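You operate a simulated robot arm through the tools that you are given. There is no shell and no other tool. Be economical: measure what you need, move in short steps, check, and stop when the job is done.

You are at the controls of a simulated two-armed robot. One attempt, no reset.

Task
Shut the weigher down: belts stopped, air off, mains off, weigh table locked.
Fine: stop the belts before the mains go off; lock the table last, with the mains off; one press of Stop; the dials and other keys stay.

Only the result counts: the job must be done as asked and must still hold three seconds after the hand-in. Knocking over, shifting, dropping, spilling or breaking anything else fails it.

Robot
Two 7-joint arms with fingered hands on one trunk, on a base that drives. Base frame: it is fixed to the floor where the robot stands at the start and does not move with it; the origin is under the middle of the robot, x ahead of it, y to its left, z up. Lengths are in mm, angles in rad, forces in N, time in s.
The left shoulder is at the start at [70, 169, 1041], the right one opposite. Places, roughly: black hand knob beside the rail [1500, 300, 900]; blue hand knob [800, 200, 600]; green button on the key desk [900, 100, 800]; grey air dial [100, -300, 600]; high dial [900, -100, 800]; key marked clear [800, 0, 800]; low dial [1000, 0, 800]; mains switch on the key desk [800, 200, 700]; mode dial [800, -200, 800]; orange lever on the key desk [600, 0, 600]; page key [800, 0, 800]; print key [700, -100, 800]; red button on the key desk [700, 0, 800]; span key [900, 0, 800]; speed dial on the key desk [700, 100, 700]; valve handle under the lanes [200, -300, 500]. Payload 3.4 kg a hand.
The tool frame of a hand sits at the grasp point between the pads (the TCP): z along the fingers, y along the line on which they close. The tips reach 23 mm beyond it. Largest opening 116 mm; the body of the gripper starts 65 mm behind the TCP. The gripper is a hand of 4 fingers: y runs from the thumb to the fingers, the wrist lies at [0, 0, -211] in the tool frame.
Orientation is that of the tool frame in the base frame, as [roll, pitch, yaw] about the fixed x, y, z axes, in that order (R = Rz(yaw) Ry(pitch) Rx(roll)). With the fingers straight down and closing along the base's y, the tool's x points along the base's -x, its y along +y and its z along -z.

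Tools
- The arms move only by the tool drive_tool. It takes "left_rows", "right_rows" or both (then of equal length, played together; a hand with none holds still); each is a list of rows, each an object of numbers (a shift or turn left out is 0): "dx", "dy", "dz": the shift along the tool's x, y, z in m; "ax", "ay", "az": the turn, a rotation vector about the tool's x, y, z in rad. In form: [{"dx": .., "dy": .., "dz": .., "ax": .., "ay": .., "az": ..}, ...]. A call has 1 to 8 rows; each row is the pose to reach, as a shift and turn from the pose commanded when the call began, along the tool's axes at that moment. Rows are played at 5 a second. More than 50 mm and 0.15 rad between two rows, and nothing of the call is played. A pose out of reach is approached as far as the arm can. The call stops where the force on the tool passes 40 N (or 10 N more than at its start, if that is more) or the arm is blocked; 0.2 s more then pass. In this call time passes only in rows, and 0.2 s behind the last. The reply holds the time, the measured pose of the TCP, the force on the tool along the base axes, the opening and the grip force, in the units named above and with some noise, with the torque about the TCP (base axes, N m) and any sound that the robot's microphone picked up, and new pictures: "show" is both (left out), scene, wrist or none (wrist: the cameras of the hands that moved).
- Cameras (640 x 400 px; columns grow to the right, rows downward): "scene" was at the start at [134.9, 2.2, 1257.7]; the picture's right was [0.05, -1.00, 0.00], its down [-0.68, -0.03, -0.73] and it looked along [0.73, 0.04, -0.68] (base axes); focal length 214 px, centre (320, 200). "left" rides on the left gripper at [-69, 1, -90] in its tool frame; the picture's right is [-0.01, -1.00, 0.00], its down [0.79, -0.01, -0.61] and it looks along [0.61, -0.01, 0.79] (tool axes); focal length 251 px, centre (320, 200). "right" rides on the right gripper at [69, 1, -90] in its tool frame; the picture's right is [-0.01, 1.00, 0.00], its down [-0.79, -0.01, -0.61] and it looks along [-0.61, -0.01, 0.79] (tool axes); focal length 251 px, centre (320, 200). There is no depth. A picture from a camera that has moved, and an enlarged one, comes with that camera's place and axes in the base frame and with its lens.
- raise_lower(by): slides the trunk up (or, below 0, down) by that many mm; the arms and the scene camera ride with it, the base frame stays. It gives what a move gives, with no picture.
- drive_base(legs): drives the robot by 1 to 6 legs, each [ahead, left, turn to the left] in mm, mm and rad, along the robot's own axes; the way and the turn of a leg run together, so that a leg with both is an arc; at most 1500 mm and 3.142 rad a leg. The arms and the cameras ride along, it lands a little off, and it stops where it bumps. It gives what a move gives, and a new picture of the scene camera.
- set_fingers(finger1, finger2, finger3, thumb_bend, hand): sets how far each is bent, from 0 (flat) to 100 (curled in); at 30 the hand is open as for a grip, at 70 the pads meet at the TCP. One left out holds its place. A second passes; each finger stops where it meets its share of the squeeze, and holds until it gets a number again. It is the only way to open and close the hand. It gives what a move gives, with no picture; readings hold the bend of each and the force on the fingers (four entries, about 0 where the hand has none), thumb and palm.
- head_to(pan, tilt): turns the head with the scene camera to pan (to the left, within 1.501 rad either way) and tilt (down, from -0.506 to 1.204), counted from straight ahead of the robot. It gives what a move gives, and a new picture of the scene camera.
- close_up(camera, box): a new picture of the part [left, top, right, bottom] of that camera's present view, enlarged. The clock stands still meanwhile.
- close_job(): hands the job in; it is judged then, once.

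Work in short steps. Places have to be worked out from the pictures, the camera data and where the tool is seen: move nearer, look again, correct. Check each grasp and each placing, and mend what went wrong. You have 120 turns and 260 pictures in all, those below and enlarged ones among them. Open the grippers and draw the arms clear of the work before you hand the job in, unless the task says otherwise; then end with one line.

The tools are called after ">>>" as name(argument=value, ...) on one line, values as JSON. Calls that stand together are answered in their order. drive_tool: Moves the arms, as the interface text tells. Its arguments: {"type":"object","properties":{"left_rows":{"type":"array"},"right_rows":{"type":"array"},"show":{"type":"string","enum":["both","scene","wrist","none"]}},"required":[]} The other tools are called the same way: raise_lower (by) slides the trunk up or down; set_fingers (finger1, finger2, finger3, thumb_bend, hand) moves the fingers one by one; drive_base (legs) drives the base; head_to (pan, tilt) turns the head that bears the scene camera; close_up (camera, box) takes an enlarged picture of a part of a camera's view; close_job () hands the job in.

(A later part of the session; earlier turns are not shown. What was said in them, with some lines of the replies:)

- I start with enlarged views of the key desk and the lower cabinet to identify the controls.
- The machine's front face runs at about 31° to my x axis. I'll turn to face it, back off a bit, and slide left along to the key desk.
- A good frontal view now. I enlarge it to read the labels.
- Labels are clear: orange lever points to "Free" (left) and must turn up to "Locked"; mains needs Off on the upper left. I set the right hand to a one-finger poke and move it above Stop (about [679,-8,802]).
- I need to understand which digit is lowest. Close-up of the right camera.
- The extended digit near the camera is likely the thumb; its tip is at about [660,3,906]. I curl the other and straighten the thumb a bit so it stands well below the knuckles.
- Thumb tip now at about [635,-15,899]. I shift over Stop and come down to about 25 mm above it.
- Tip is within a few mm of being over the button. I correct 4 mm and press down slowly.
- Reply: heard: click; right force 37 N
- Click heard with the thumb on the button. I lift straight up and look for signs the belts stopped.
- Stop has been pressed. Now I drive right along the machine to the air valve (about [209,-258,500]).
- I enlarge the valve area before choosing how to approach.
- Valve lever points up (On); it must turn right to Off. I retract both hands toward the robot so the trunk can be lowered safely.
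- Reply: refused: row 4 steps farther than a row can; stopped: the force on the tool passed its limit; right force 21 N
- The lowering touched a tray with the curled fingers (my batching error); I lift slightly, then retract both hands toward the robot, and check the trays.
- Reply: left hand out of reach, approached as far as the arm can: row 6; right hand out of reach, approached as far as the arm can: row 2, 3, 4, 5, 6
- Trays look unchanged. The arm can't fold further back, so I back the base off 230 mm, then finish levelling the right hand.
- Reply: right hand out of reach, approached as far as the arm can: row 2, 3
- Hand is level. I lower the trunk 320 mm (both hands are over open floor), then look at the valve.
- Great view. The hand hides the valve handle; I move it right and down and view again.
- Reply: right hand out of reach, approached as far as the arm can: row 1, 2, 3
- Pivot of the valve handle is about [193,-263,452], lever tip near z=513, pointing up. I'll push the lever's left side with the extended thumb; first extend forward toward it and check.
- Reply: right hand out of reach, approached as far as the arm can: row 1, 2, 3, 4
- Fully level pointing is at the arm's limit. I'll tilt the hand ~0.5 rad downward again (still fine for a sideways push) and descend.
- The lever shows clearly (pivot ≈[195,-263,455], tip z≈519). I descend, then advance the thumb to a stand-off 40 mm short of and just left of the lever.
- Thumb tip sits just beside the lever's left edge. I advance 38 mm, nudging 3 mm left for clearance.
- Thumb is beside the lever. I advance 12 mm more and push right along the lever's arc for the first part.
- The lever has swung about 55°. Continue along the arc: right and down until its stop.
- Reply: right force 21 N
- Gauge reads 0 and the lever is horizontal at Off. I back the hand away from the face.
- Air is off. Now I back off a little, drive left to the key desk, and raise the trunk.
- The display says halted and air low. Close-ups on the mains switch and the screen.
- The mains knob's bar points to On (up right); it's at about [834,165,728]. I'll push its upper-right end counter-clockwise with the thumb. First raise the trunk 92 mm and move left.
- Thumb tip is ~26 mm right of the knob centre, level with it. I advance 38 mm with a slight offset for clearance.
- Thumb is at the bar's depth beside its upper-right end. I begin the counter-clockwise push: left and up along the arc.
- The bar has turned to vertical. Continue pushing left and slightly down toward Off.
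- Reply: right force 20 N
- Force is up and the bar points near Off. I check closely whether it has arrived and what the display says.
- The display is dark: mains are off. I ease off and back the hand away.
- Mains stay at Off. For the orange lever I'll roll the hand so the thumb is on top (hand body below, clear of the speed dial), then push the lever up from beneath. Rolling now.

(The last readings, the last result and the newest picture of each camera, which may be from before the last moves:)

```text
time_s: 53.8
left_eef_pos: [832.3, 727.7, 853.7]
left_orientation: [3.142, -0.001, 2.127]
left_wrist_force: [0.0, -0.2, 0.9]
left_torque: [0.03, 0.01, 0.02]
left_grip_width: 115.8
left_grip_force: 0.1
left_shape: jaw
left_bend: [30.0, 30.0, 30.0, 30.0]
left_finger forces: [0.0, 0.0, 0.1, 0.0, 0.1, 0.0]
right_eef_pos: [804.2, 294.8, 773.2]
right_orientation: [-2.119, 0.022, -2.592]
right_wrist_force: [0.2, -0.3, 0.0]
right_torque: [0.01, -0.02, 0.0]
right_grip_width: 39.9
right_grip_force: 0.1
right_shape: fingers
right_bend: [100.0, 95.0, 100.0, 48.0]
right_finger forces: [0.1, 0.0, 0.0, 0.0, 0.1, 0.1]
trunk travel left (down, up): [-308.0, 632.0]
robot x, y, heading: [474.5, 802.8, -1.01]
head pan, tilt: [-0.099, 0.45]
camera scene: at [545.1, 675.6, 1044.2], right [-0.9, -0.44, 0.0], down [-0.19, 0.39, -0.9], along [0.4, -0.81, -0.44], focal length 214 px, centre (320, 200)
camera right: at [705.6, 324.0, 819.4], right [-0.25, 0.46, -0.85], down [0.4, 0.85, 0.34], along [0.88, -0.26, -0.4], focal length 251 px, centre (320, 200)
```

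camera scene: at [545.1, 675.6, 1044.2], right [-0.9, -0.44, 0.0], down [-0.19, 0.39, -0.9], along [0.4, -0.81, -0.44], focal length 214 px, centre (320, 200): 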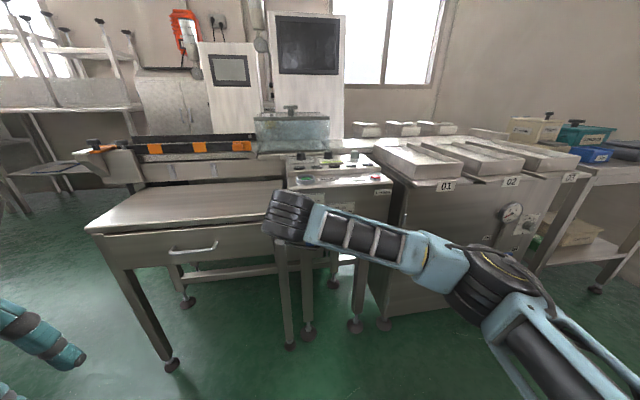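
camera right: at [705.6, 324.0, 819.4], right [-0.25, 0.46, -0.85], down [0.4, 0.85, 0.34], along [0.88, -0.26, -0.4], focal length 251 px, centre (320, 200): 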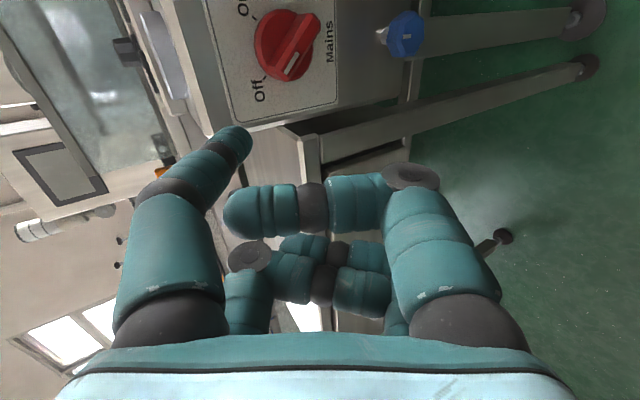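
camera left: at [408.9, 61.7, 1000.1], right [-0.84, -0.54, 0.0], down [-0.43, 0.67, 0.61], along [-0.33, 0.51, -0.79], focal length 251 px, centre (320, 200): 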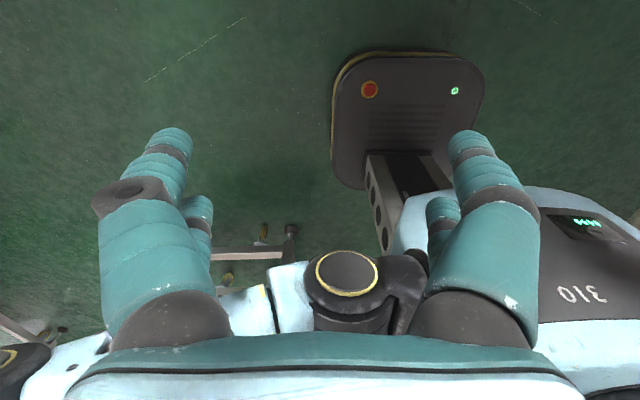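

Now lower the trunk 180 mm and shift the hand right toward the lever, staying back from the face.

>>> raise_lower(by=-180)

>>> drive_tool(right_rows=[{"dx": 0.043}, {"dx": 0.086}, {"dx": 0.129}, {"dx": 0.172}, {"dx": 0.213}], show="both")

>>> close_up(camera="scene", box=[270, 80, 430, 200])

```text
time_s: 55.8
left_eef_pos: [833.0, 728.4, 674.3]
left_orientation: [3.141, 0.001, 2.128]
left_wrist_force: [-0.1, 0.3, 0.3]
left_torque: [-0.01, 0.01, 0.0]
left_grip_width: 116.0
left_grip_force: 0.0
left_shape: jaw
left_bend: [30.0, 30.0, 30.0, 30.0]
left_finger forces: [0.0, 0.0, 0.0, 0.0, 0.0, 0.1]
right_eef_pos: [804.5, 294.9, 595.0]
right_orientation: [-2.116, 0.023, -2.595]
right_wrist_force: [1.5, -0.1, 0.0]
right_torque: [0.0, 0.0, -0.03]
right_grip_width: 40.1
right_grip_force: 0.2
right_shape: fingers
right_bend: [100.0, 95.0, 100.0, 48.0]
right_finger forces: [0.0, 0.0, 0.0, 0.0, 0.0, 0.0]
trunk travel left (down, up): [-128.0, 812.0]
robot x, y, heading: [479.2, 805.9, -1.017]
head pan, tilt: [-0.099, 0.45]
```

```text
time_s: 57.0
left_eef_pos: [832.1, 727.8, 674.6]
left_orientation: [-3.14, 0.0, 2.128]
left_wrist_force: [0.0, -0.9, 0.1]
left_torque: [-0.02, 0.0, 0.01]
left_grip_width: 115.8
left_grip_force: 0.0
left_shape: jaw
left_bend: [30.0, 30.0, 30.0, 30.0]
left_finger forces: [0.1, 0.0, 0.0, 0.1, 0.1, 0.0]
right_eef_pos: [621.9, 184.8, 588.2]
right_orientation: [-2.118, 0.022, -2.594]
right_wrist_force: [0.0, 0.7, 0.2]
right_torque: [0.02, 0.01, -0.01]
right_grip_width: 40.1
right_grip_force: 0.0
right_shape: fingers
right_bend: [100.0, 95.0, 100.0, 48.0]
right_finger forces: [0.0, 0.1, 0.0, 0.0, 0.0, 0.0]
trunk travel left (down, up): [-128.0, 812.0]
robot x, y, heading: [477.7, 804.4, -1.017]
head pan, tilt: [-0.099, 0.45]
camera scene: at [545.0, 675.6, 864.2], right [-0.9, -0.44, 0.0], down [-0.19, 0.39, -0.9], along [0.4, -0.81, -0.44], focal length 214 px, centre (320, 200)
camera right: at [522.4, 214.5, 633.9], right [-0.25, 0.46, -0.85], down [0.4, 0.85, 0.34], along [0.88, -0.26, -0.39], focal length 251 px, centre (320, 200)
```

scene: 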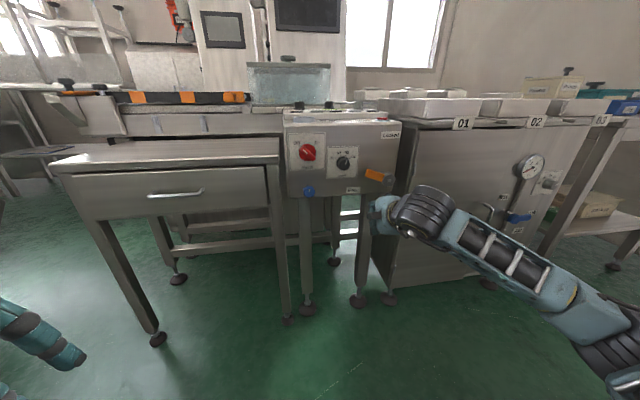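
right: 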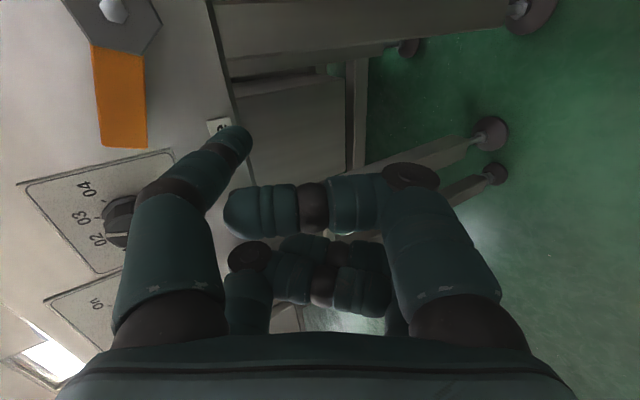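

```text
3.33 times, centred on (350, 140) of scene
camera zoom: at [545.0, 675.6, 864.2], right [-0.9, -0.44, 0.0], down [-0.19, 0.39, -0.9], along [0.4, -0.81, -0.44], focal length 715 px, centre (220, 400)
```

zoom: 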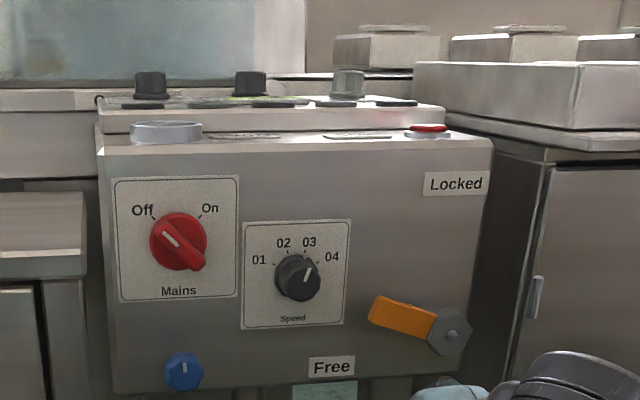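

All positions agree: lever pivot ≈[628,43,642], lever tip ≈[687,81,667] (pointing left, ~18° up). I move the thumb to a stand-off below the lever, 30 mm short.

>>> drive_tool(right_rows=[{"dx": -0.0015, "dy": -0.015, "dz": 0.0116}, {"dx": -0.003, "dy": -0.03, "dz": 0.0232}, {"dx": -0.0045, "dy": -0.0455, "dz": 0.0348}], show="wrist")

>>> close_up(camera="scene", box=[310, 110, 430, 200])

```text
time_s: 57.8
left_eef_pos: [833.0, 727.7, 673.9]
left_orientation: [-3.141, -0.002, 2.127]
left_wrist_force: [-0.2, 0.1, -0.1]
left_torque: [-0.02, 0.0, -0.02]
left_grip_width: 115.7
left_grip_force: 0.1
left_shape: jaw
left_bend: [30.0, 30.0, 30.0, 30.0]
left_finger forces: [0.0, 0.1, 0.1, 0.0, 0.1, 0.0]
right_eef_pos: [654.7, 141.0, 609.8]
right_orientation: [-2.119, 0.022, -2.595]
right_wrist_force: [-0.4, 0.1, -0.2]
right_torque: [-0.03, 0.02, 0.03]
right_grip_width: 39.9
right_grip_force: 0.1
right_shape: fingers
right_bend: [100.0, 95.0, 100.0, 48.0]
right_finger forces: [0.0, 0.0, 0.0, 0.0, 0.0, 0.1]
trunk travel left (down, up): [-128.0, 812.0]
robot x, y, heading: [477.7, 802.8, -1.016]
head pan, tilt: [-0.099, 0.45]
camera right: at [555.3, 170.7, 654.0], right [-0.25, 0.46, -0.85], down [0.4, 0.85, 0.34], along [0.88, -0.26, -0.39], focal length 251 px, centre (320, 200)
```

right: 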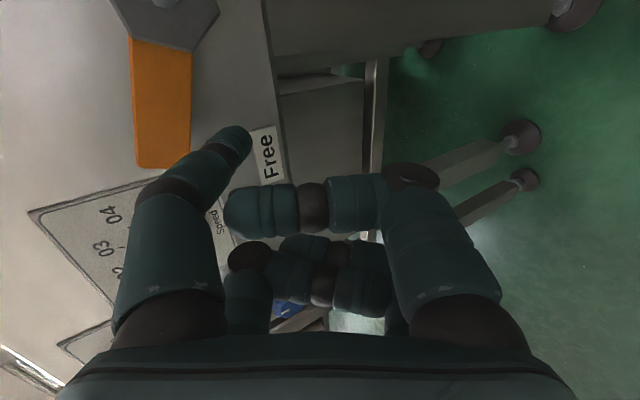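

```text
4.44 times, centred on (370, 155) of scene
camera zoom: at [545.1, 675.6, 864.2], right [-0.9, -0.44, 0.0], down [-0.19, 0.39, -0.9], along [0.4, -0.81, -0.44], focal length 953 px, centre (98, 400)
```

zoom: 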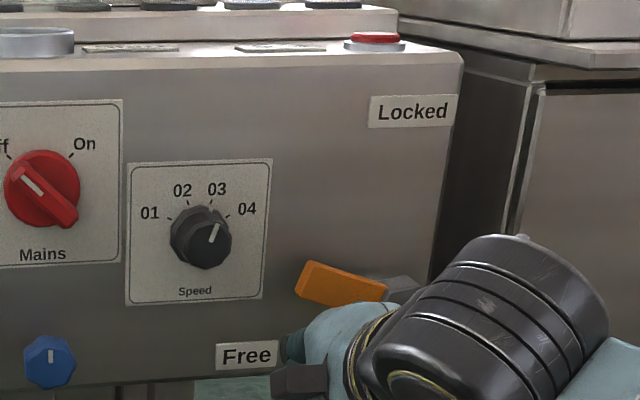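

Thumb tip is below-left of the lever as intended. I insert it 43 mm ahead and start pushing upward.

>>> drive_tool(right_rows=[{"dy": -0.0075, "dz": 0.0122}, {"dy": -0.015, "dz": 0.0245}, {"dy": -0.0224, "dz": 0.0367}, {"dy": -0.0326, "dz": 0.0304}, {"dx": 0.002, "dy": -0.0429, "dz": 0.0242}, {"dx": 0.004, "dy": -0.0514, "dz": 0.019}], show="wrist")

>>> close_up(camera="scene", box=[310, 110, 430, 200])

```text
time_s: 59.2
left_eef_pos: [833.1, 728.5, 673.7]
left_orientation: [-3.141, 0.001, 2.127]
left_wrist_force: [0.0, 0.7, -0.2]
left_torque: [-0.02, -0.01, -0.02]
left_grip_width: 115.8
left_grip_force: 0.1
left_shape: jaw
left_bend: [30.0, 30.0, 30.0, 30.0]
left_finger forces: [0.0, 0.0, 0.1, 0.1, 0.0, 0.1]
right_eef_pos: [673.2, 103.1, 644.5]
right_orientation: [-2.117, 0.023, -2.595]
right_wrist_force: [0.6, 0.9, -1.2]
right_torque: [-0.04, 0.04, -0.01]
right_grip_width: 39.5
right_grip_force: 0.8
right_shape: fingers
right_bend: [100.0, 95.0, 100.0, 49.0]
right_finger forces: [0.1, 0.1, 0.0, 0.1, 1.5, 0.0]
trunk travel left (down, up): [-128.0, 812.0]
robot x, y, heading: [477.7, 802.0, -1.018]
head pan, tilt: [-0.099, 0.45]
camera right: at [572.9, 131.1, 689.3], right [-0.25, 0.46, -0.85], down [0.41, 0.85, 0.34], along [0.88, -0.26, -0.39], focal length 251 px, centre (320, 200)
```

right: 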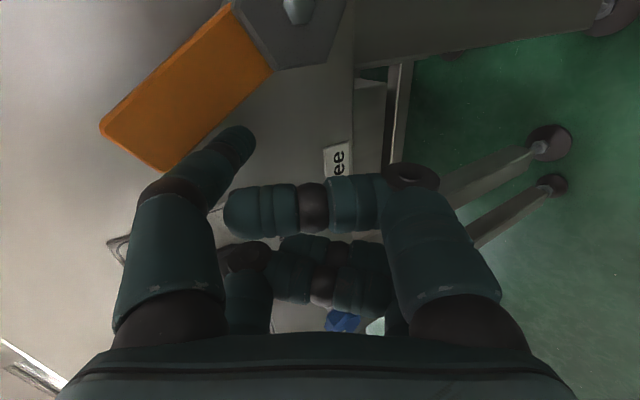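

```text
4.44 times, centred on (370, 155) of scene
camera zoom: at [545.2, 675.6, 864.2], right [-0.9, -0.44, 0.0], down [-0.19, 0.39, -0.9], along [0.4, -0.81, -0.44], focal length 953 px, centre (98, 400)
```

zoom: 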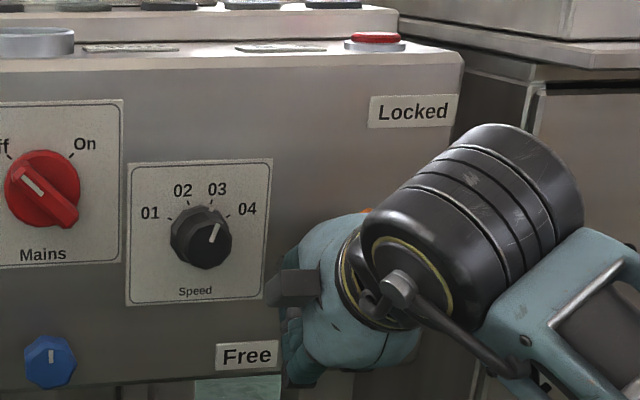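

Lever is at about 45° and moving easily. Continue the arc: up and right toward Locked.

>>> drive_tool(right_rows=[{"dx": 0.006, "dy": -0.0094, "dz": -0.0057}, {"dx": 0.013, "dy": -0.0171, "dz": -0.0104}, {"dx": 0.021, "dy": -0.0222, "dz": -0.0136}, {"dx": 0.029, "dy": -0.0256, "dz": -0.0157}, {"dx": 0.035, "dy": -0.0273, "dz": -0.0167}], show="wrist")

>>> close_up(camera="scene", box=[310, 110, 430, 200])

```text
time_s: 60.4
left_eef_pos: [833.4, 728.9, 672.3]
left_orientation: [-3.14, -0.001, 2.13]
left_wrist_force: [-0.4, 0.2, -0.8]
left_torque: [-0.05, -0.01, -0.04]
left_grip_width: 116.0
left_grip_force: 0.0
left_shape: jaw
left_bend: [30.0, 30.0, 30.0, 30.0]
left_finger forces: [0.0, 0.0, 0.0, 0.0, 0.0, 0.0]
right_eef_pos: [645.3, 85.8, 675.1]
right_orientation: [-2.121, 0.023, -2.59]
right_wrist_force: [9.6, 6.7, -2.3]
right_torque: [-0.11, 0.28, 0.25]
right_grip_width: 39.2
right_grip_force: 5.8
right_shape: fingers
right_bend: [100.0, 95.0, 100.0, 49.0]
right_finger forces: [0.0, 0.0, 0.1, 0.1, 11.4, 0.0]
trunk travel left (down, up): [-128.0, 812.0]
robot x, y, heading: [477.6, 802.5, -1.018]
head pan, tilt: [-0.099, 0.45]
camera right: at [545.7, 113.3, 719.9], right [-0.25, 0.46, -0.85], down [0.4, 0.85, 0.34], along [0.88, -0.26, -0.4], focal length 251 px, centre (320, 200)
```

right: 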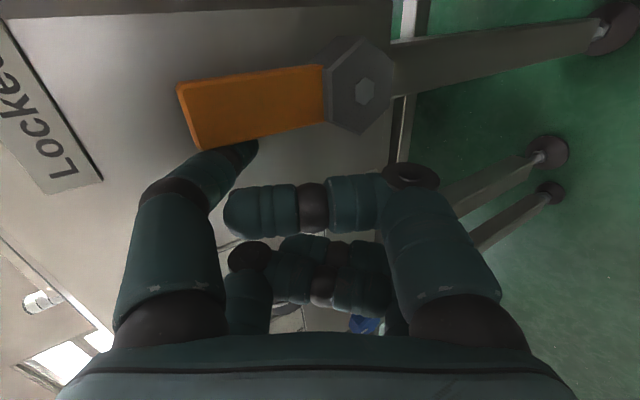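

```text
4.44 times, centred on (370, 155) of scene
camera zoom: at [546.5, 676.2, 864.1], right [-0.9, -0.44, 0.0], down [-0.19, 0.39, -0.9], along [0.4, -0.81, -0.44], focal length 953 px, centre (98, 400)
```

zoom: 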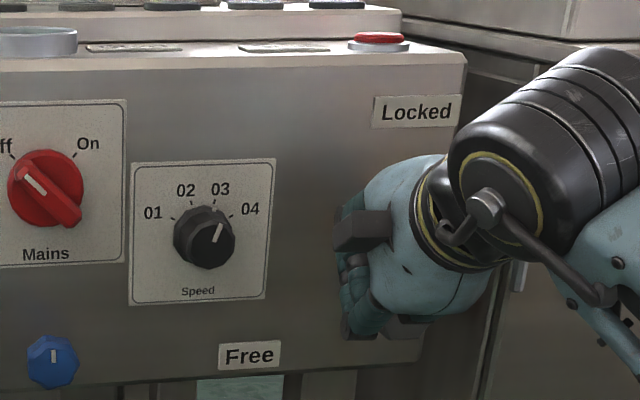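

Lever is now vertical with ~12 N resisting, probably at or near its stop. I push a few mm more to seat it.

>>> drive_tool(right_rows=[{"dx": 0.004}, {"dx": 0.008}, {"dx": 0.011}], show="wrist")

```text
time_s: 61.2
left_eef_pos: [834.7, 730.4, 672.7]
left_orientation: [-3.136, 0.001, 2.132]
left_wrist_force: [-0.4, 0.3, -0.6]
left_torque: [0.0, -0.02, -0.02]
left_grip_width: 115.9
left_grip_force: 0.0
left_shape: jaw
left_bend: [30.0, 30.0, 30.0, 30.0]
left_finger forces: [0.1, 0.1, 0.1, 0.0, 0.0, 0.0]
right_eef_pos: [640.2, 81.9, 677.0]
right_orientation: [-2.119, 0.018, -2.587]
right_wrist_force: [31.4, 21.7, -2.3]
right_torque: [-0.62, 0.92, 0.83]
right_grip_width: 39.4
right_grip_force: 17.0
right_shape: fingers
right_bend: [100.0, 95.0, 100.0, 49.0]
right_finger forces: [0.0, 0.0, 0.0, 0.0, 34.4, 0.0]
trunk travel left (down, up): [-128.0, 812.0]
robot x, y, heading: [478.4, 804.0, -1.016]
head pan, tilt: [-0.099, 0.45]
camera right: at [540.3, 110.0, 722.8], right [-0.25, 0.45, -0.85], down [0.4, 0.85, 0.34], along [0.88, -0.26, -0.4], focal length 251 px, centre (320, 200)
```

right: 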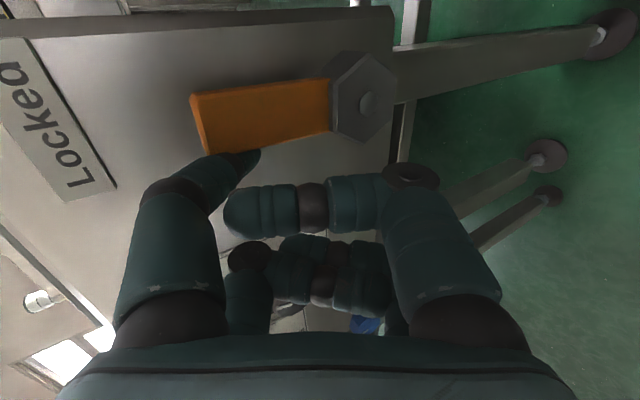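

Firmly at its stop (38 N). I ease off to the left and withdraw the hand, then verify everything.

>>> drive_tool(right_rows=[{"dx": -0.014}, {"dx": -0.016, "dy": 0.018, "dz": -0.03}, {"dx": -0.016, "dy": 0.04, "dz": -0.065}, {"dx": 0.0, "dy": 0.06, "dz": -0.1}, {"dx": 0.03, "dy": 0.08, "dz": -0.13}], show="scene")

>>> drive_base(legs=[[-120, 0, 0]])

>>> set_fingers(hand="right", finger1=30, finger2=30, finger3=30, thumb_bend=30)

>>> close_up(camera="scene", box=[290, 90, 430, 200])

>>> close_up(camera="scene", box=[320, 60, 640, 260])

```text
time_s: 62.4
left_eef_pos: [831.2, 728.0, 674.3]
left_orientation: [-3.141, 0.001, 2.129]
left_wrist_force: [0.2, -0.5, -0.3]
left_torque: [-0.01, -0.02, -0.05]
left_grip_width: 116.2
left_grip_force: 0.0
left_shape: jaw
left_bend: [30.0, 30.0, 30.0, 30.0]
left_finger forces: [0.0, 0.0, 0.1, 0.1, 0.1, 0.0]
right_eef_pos: [526.3, 190.9, 676.1]
right_orientation: [-2.118, 0.022, -2.596]
right_wrist_force: [0.3, -0.1, -0.6]
right_torque: [-0.01, 0.01, 0.05]
right_grip_width: 40.0
right_grip_force: 0.0
right_shape: fingers
right_bend: [100.0, 95.0, 100.0, 48.0]
right_finger forces: [0.0, 0.1, 0.1, 0.0, 0.0, 0.0]
trunk travel left (down, up): [-128.0, 812.0]
robot x, y, heading: [479.1, 802.2, -1.015]
head pan, tilt: [-0.099, 0.45]
camera scene: at [544.9, 675.7, 864.2], right [-0.9, -0.44, 0.0], down [-0.19, 0.39, -0.9], along [0.4, -0.81, -0.44], focal length 214 px, centre (320, 200)
```

scene: 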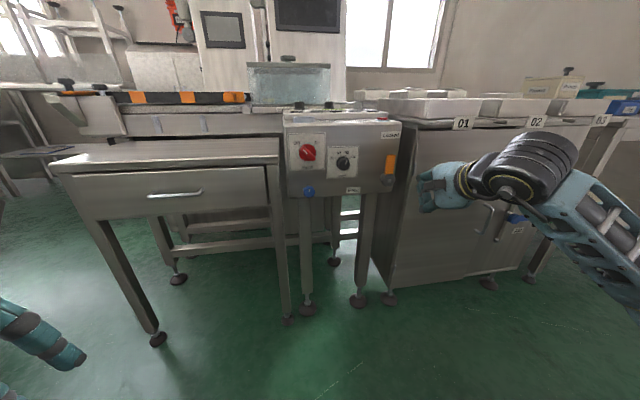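

```text
time_s: 63.8
left_eef_pos: [785.2, 825.8, 672.7]
left_orientation: [3.14, 0.0, 2.142]
left_wrist_force: [-1.0, 1.1, 0.9]
left_torque: [-0.02, 0.03, -0.02]
left_grip_width: 115.8
left_grip_force: 0.1
left_shape: jaw
left_bend: [30.0, 30.0, 30.0, 30.0]
left_finger forces: [0.0, 0.1, 0.0, 0.1, 0.0, 0.0]
right_eef_pos: [486.6, 285.7, 675.6]
right_orientation: [-2.117, 0.024, -2.58]
right_wrist_force: [-0.5, -0.5, 0.6]
right_torque: [-0.01, 0.01, -0.02]
right_grip_width: 40.2
right_grip_force: 0.2
right_shape: fingers
right_bend: [100.0, 95.0, 100.0, 48.0]
right_finger forces: [0.1, 0.0, 0.1, 0.0, 0.0, 0.1]
trunk travel left (down, up): [-128.0, 812.0]
robot x, y, heading: [428.5, 896.4, -1.005]
head pan, tilt: [-0.099, 0.45]
stopped in leg 1: the robot was blocked; the commanded pose is now the measured one
camera scene: at [498.1, 769.9, 864.2], right [-0.89, -0.45, 0.0], down [-0.2, 0.39, -0.9], along [0.41, -0.8, -0.44], focal length 214 px, centre (320, 200)
```

scene: 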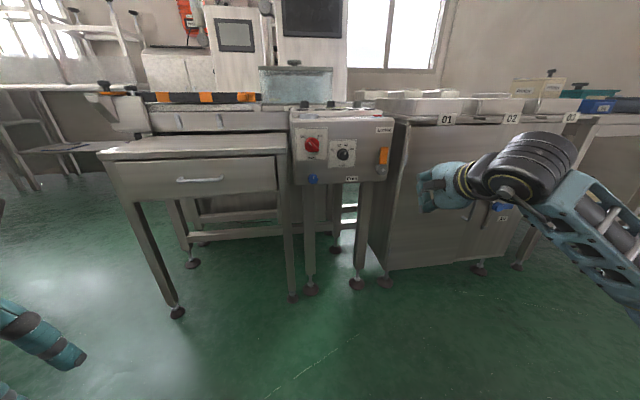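

```text
time_s: 64.8
left_eef_pos: [785.5, 827.0, 674.0]
left_orientation: [-3.141, -0.002, 2.141]
left_wrist_force: [-0.1, -0.2, -1.1]
left_torque: [0.0, 0.01, -0.01]
left_grip_width: 116.0
left_grip_force: 0.1
left_shape: jaw
left_bend: [30.0, 30.0, 30.0, 30.0]
left_finger forces: [0.0, 0.0, 0.0, 0.0, 0.0, 0.0]
right_eef_pos: [486.5, 285.7, 676.1]
right_orientation: [-2.119, 0.024, -2.58]
right_wrist_force: [0.2, 0.3, 0.6]
right_torque: [0.01, 0.02, -0.04]
right_grip_width: 116.3
right_grip_force: 0.0
right_shape: fingers
right_bend: [30.0, 30.0, 30.0, 30.0]
right_finger forces: [0.0, 0.0, 0.0, 0.0, 0.1, 0.1]
trunk travel left (down, up): [-128.0, 812.0]
robot x, y, heading: [424.5, 898.4, -0.999]
head pan, tilt: [-0.099, 0.45]
```

```text
3.64 times, centred on (360, 145) of scene
camera zoom: at [498.2, 769.9, 864.2], right [-0.89, -0.45, 0.0], down [-0.2, 0.39, -0.9], along [0.41, -0.8, -0.44], focal length 780 px, centre (174, 400)
```

zoom: 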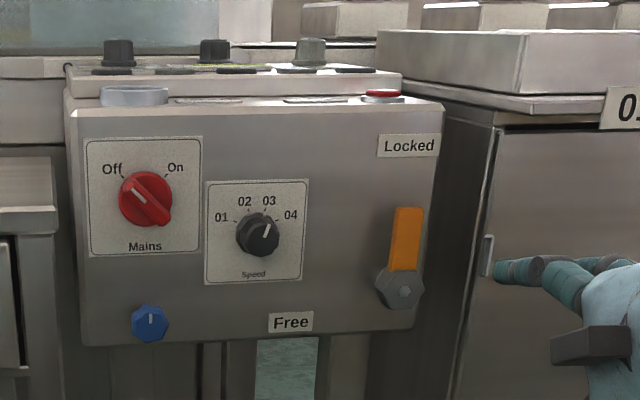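

```text
2.00 times, centred on (480, 160) of scene
camera zoom: at [498.2, 769.9, 864.2], right [-0.89, -0.45, 0.0], down [-0.2, 0.39, -0.9], along [0.41, -0.8, -0.44], focal length 429 px, centre (0, 280)
```

zoom: 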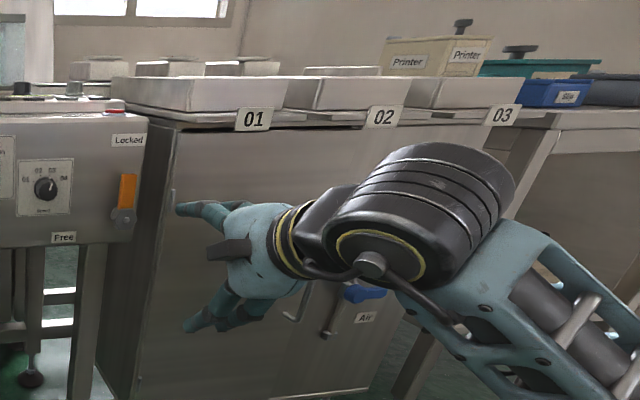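

All four controls show their final state. The base bumped something behind while backing; I move forward 60 mm and check with the left wrist camera, which looks backwards.

>>> drive_base(legs=[[50, 0, 0]])

>>> close_up(camera="left", box=[0, 0, 640, 400])

>>> head_to(pan=1.5, tilt=0.7)

>>> head_to(pan=-1.5, tilt=0.7)

```text
time_s: 65.7
left_eef_pos: [812.4, 784.1, 674.9]
left_orientation: [3.139, -0.001, 2.14]
left_wrist_force: [-0.2, -0.2, -0.6]
left_torque: [0.04, -0.02, 0.0]
left_grip_width: 115.8
left_grip_force: 0.1
left_shape: jaw
left_bend: [30.0, 30.0, 30.0, 30.0]
left_finger forces: [0.1, 0.1, 0.0, 0.0, 0.0, 0.0]
right_eef_pos: [513.9, 243.6, 677.1]
right_orientation: [-2.121, 0.025, -2.582]
right_wrist_force: [-0.4, 0.6, -0.4]
right_torque: [-0.01, 0.04, 0.01]
right_grip_width: 116.3
right_grip_force: 0.0
right_shape: fingers
right_bend: [30.0, 30.0, 30.0, 30.0]
right_finger forces: [0.1, 0.0, 0.1, 0.1, 0.0, 0.1]
trunk travel left (down, up): [-128.0, 812.0]
robot x, y, heading: [454.1, 854.6, -0.998]
head pan, tilt: [-0.099, 0.45]
camera scene: at [525.6, 727.1, 864.1], right [-0.89, -0.45, 0.0], down [-0.2, 0.39, -0.9], along [0.41, -0.8, -0.44], focal length 214 px, centre (320, 200)
```

scene: 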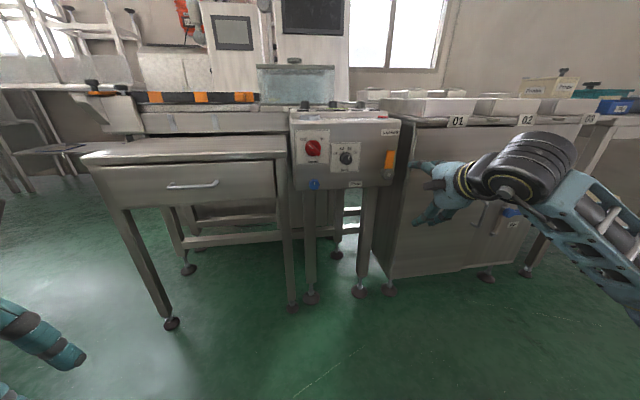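

```text
1.00 times, centred on (320, 200) of left
camera zoom: at [849.0, 726.1, 762.2], right [-0.84, -0.55, 0.0], down [-0.44, 0.66, 0.61], along [-0.33, 0.51, -0.79], focal length 251 px, centre (320, 200)
```

zoom: 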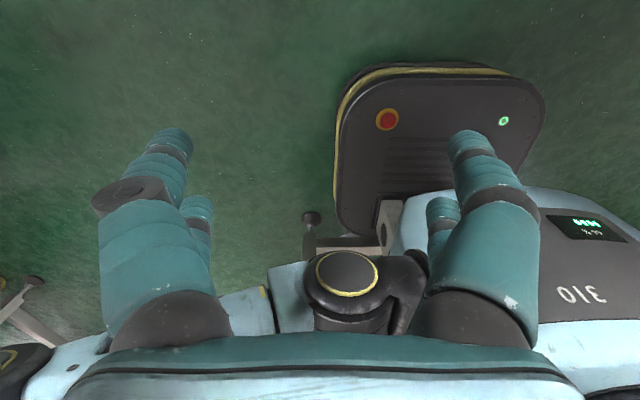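

```text
time_s: 67.4
left_eef_pos: [812.5, 782.9, 674.6]
left_orientation: [3.141, -0.001, 2.143]
left_wrist_force: [0.6, -0.3, 0.5]
left_torque: [0.03, 0.02, 0.0]
left_grip_width: 116.0
left_grip_force: 0.0
left_shape: jaw
left_bend: [30.0, 30.0, 30.0, 30.0]
left_finger forces: [0.1, 0.0, 0.0, 0.1, 0.1, 0.0]
right_eef_pos: [513.6, 243.7, 677.4]
right_orientation: [-2.12, 0.024, -2.58]
right_wrist_force: [0.5, 0.0, -1.0]
right_torque: [0.0, 0.03, 0.02]
right_grip_width: 116.4
right_grip_force: 0.1
right_shape: fingers
right_bend: [30.0, 30.0, 30.0, 30.0]
right_finger forces: [0.0, 0.1, 0.0, 0.0, 0.1, 0.0]
trunk travel left (down, up): [-128.0, 812.0]
robot x, y, heading: [456.5, 854.6, -0.999]
head pan, tilt: [1.499, 0.7]
camera scene: at [558.5, 849.8, 842.0], right [0.48, -0.88, 0.0], down [-0.57, -0.31, -0.77], along [0.67, 0.37, -0.64], focal length 214 px, centre (320, 200)
```

scene: 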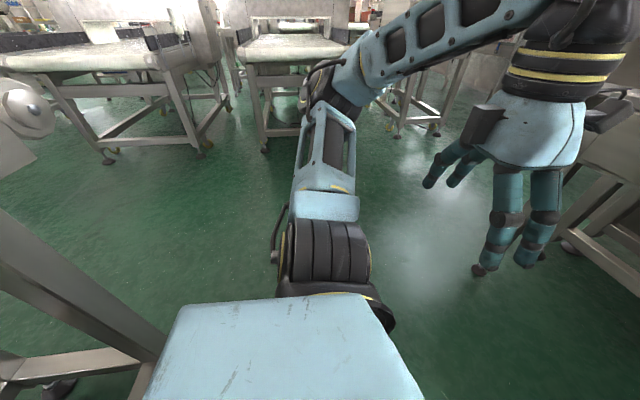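

```text
time_s: 70.0
left_eef_pos: [810.8, 783.2, 673.6]
left_orientation: [-3.141, 0.001, 2.142]
left_wrist_force: [0.0, 0.7, 0.0]
left_torque: [0.0, 0.0, -0.04]
left_grip_width: 115.7
left_grip_force: 0.2
left_shape: jaw
left_bend: [30.0, 30.0, 30.0, 30.0]
left_finger forces: [0.0, 0.1, 0.0, 0.1, 0.0, 0.1]
right_eef_pos: [513.0, 242.9, 675.6]
right_orientation: [-2.118, 0.023, -2.582]
right_wrist_force: [-0.1, 0.0, 0.5]
right_torque: [-0.01, 0.02, 0.03]
right_grip_width: 116.8
right_grip_force: 0.0
right_shape: fingers
right_bend: [30.0, 30.0, 30.0, 30.0]
right_finger forces: [0.0, 0.1, 0.0, 0.0, 0.1, 0.0]
trunk travel left (down, up): [-128.0, 812.0]
robot x, y, heading: [456.7, 850.4, -1.002]
head pan, tilt: [-1.499, 0.7]
camera scene: at [415.8, 758.3, 842.0], right [-0.6, 0.8, 0.0], down [0.52, 0.39, -0.76], along [-0.61, -0.46, -0.64], focal length 214 px, centre (320, 200)
```

scene: 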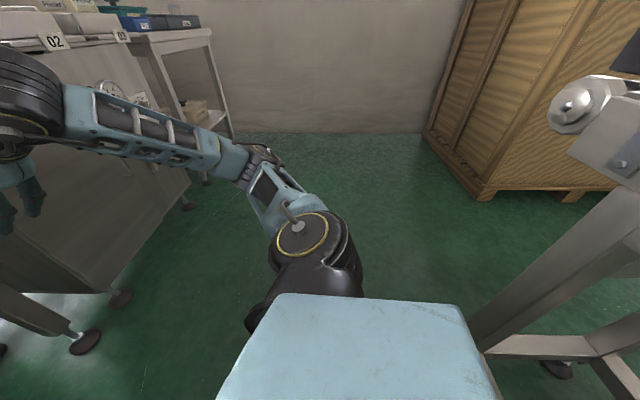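

A heavy conveyor stand is right behind and still stands. Stop was pressed once, the valve is at Off with the gauge at 0, the mains switch is at Off with the display dark, and the lever is at Locked. Both hands are open and clear, so I hand in.

>>> close_job()

```text
The job is handed in.
```

The weigher is shut down and handed in: Stop pressed once, then air off (gauge at 0), mains off (display dark) and the table lever on Locked last. I couldn't see the belts themselves. Along the way the right hand touched a lane tray with about 20 N, and the base bumped the stand behind; neither looked moved afterwards.
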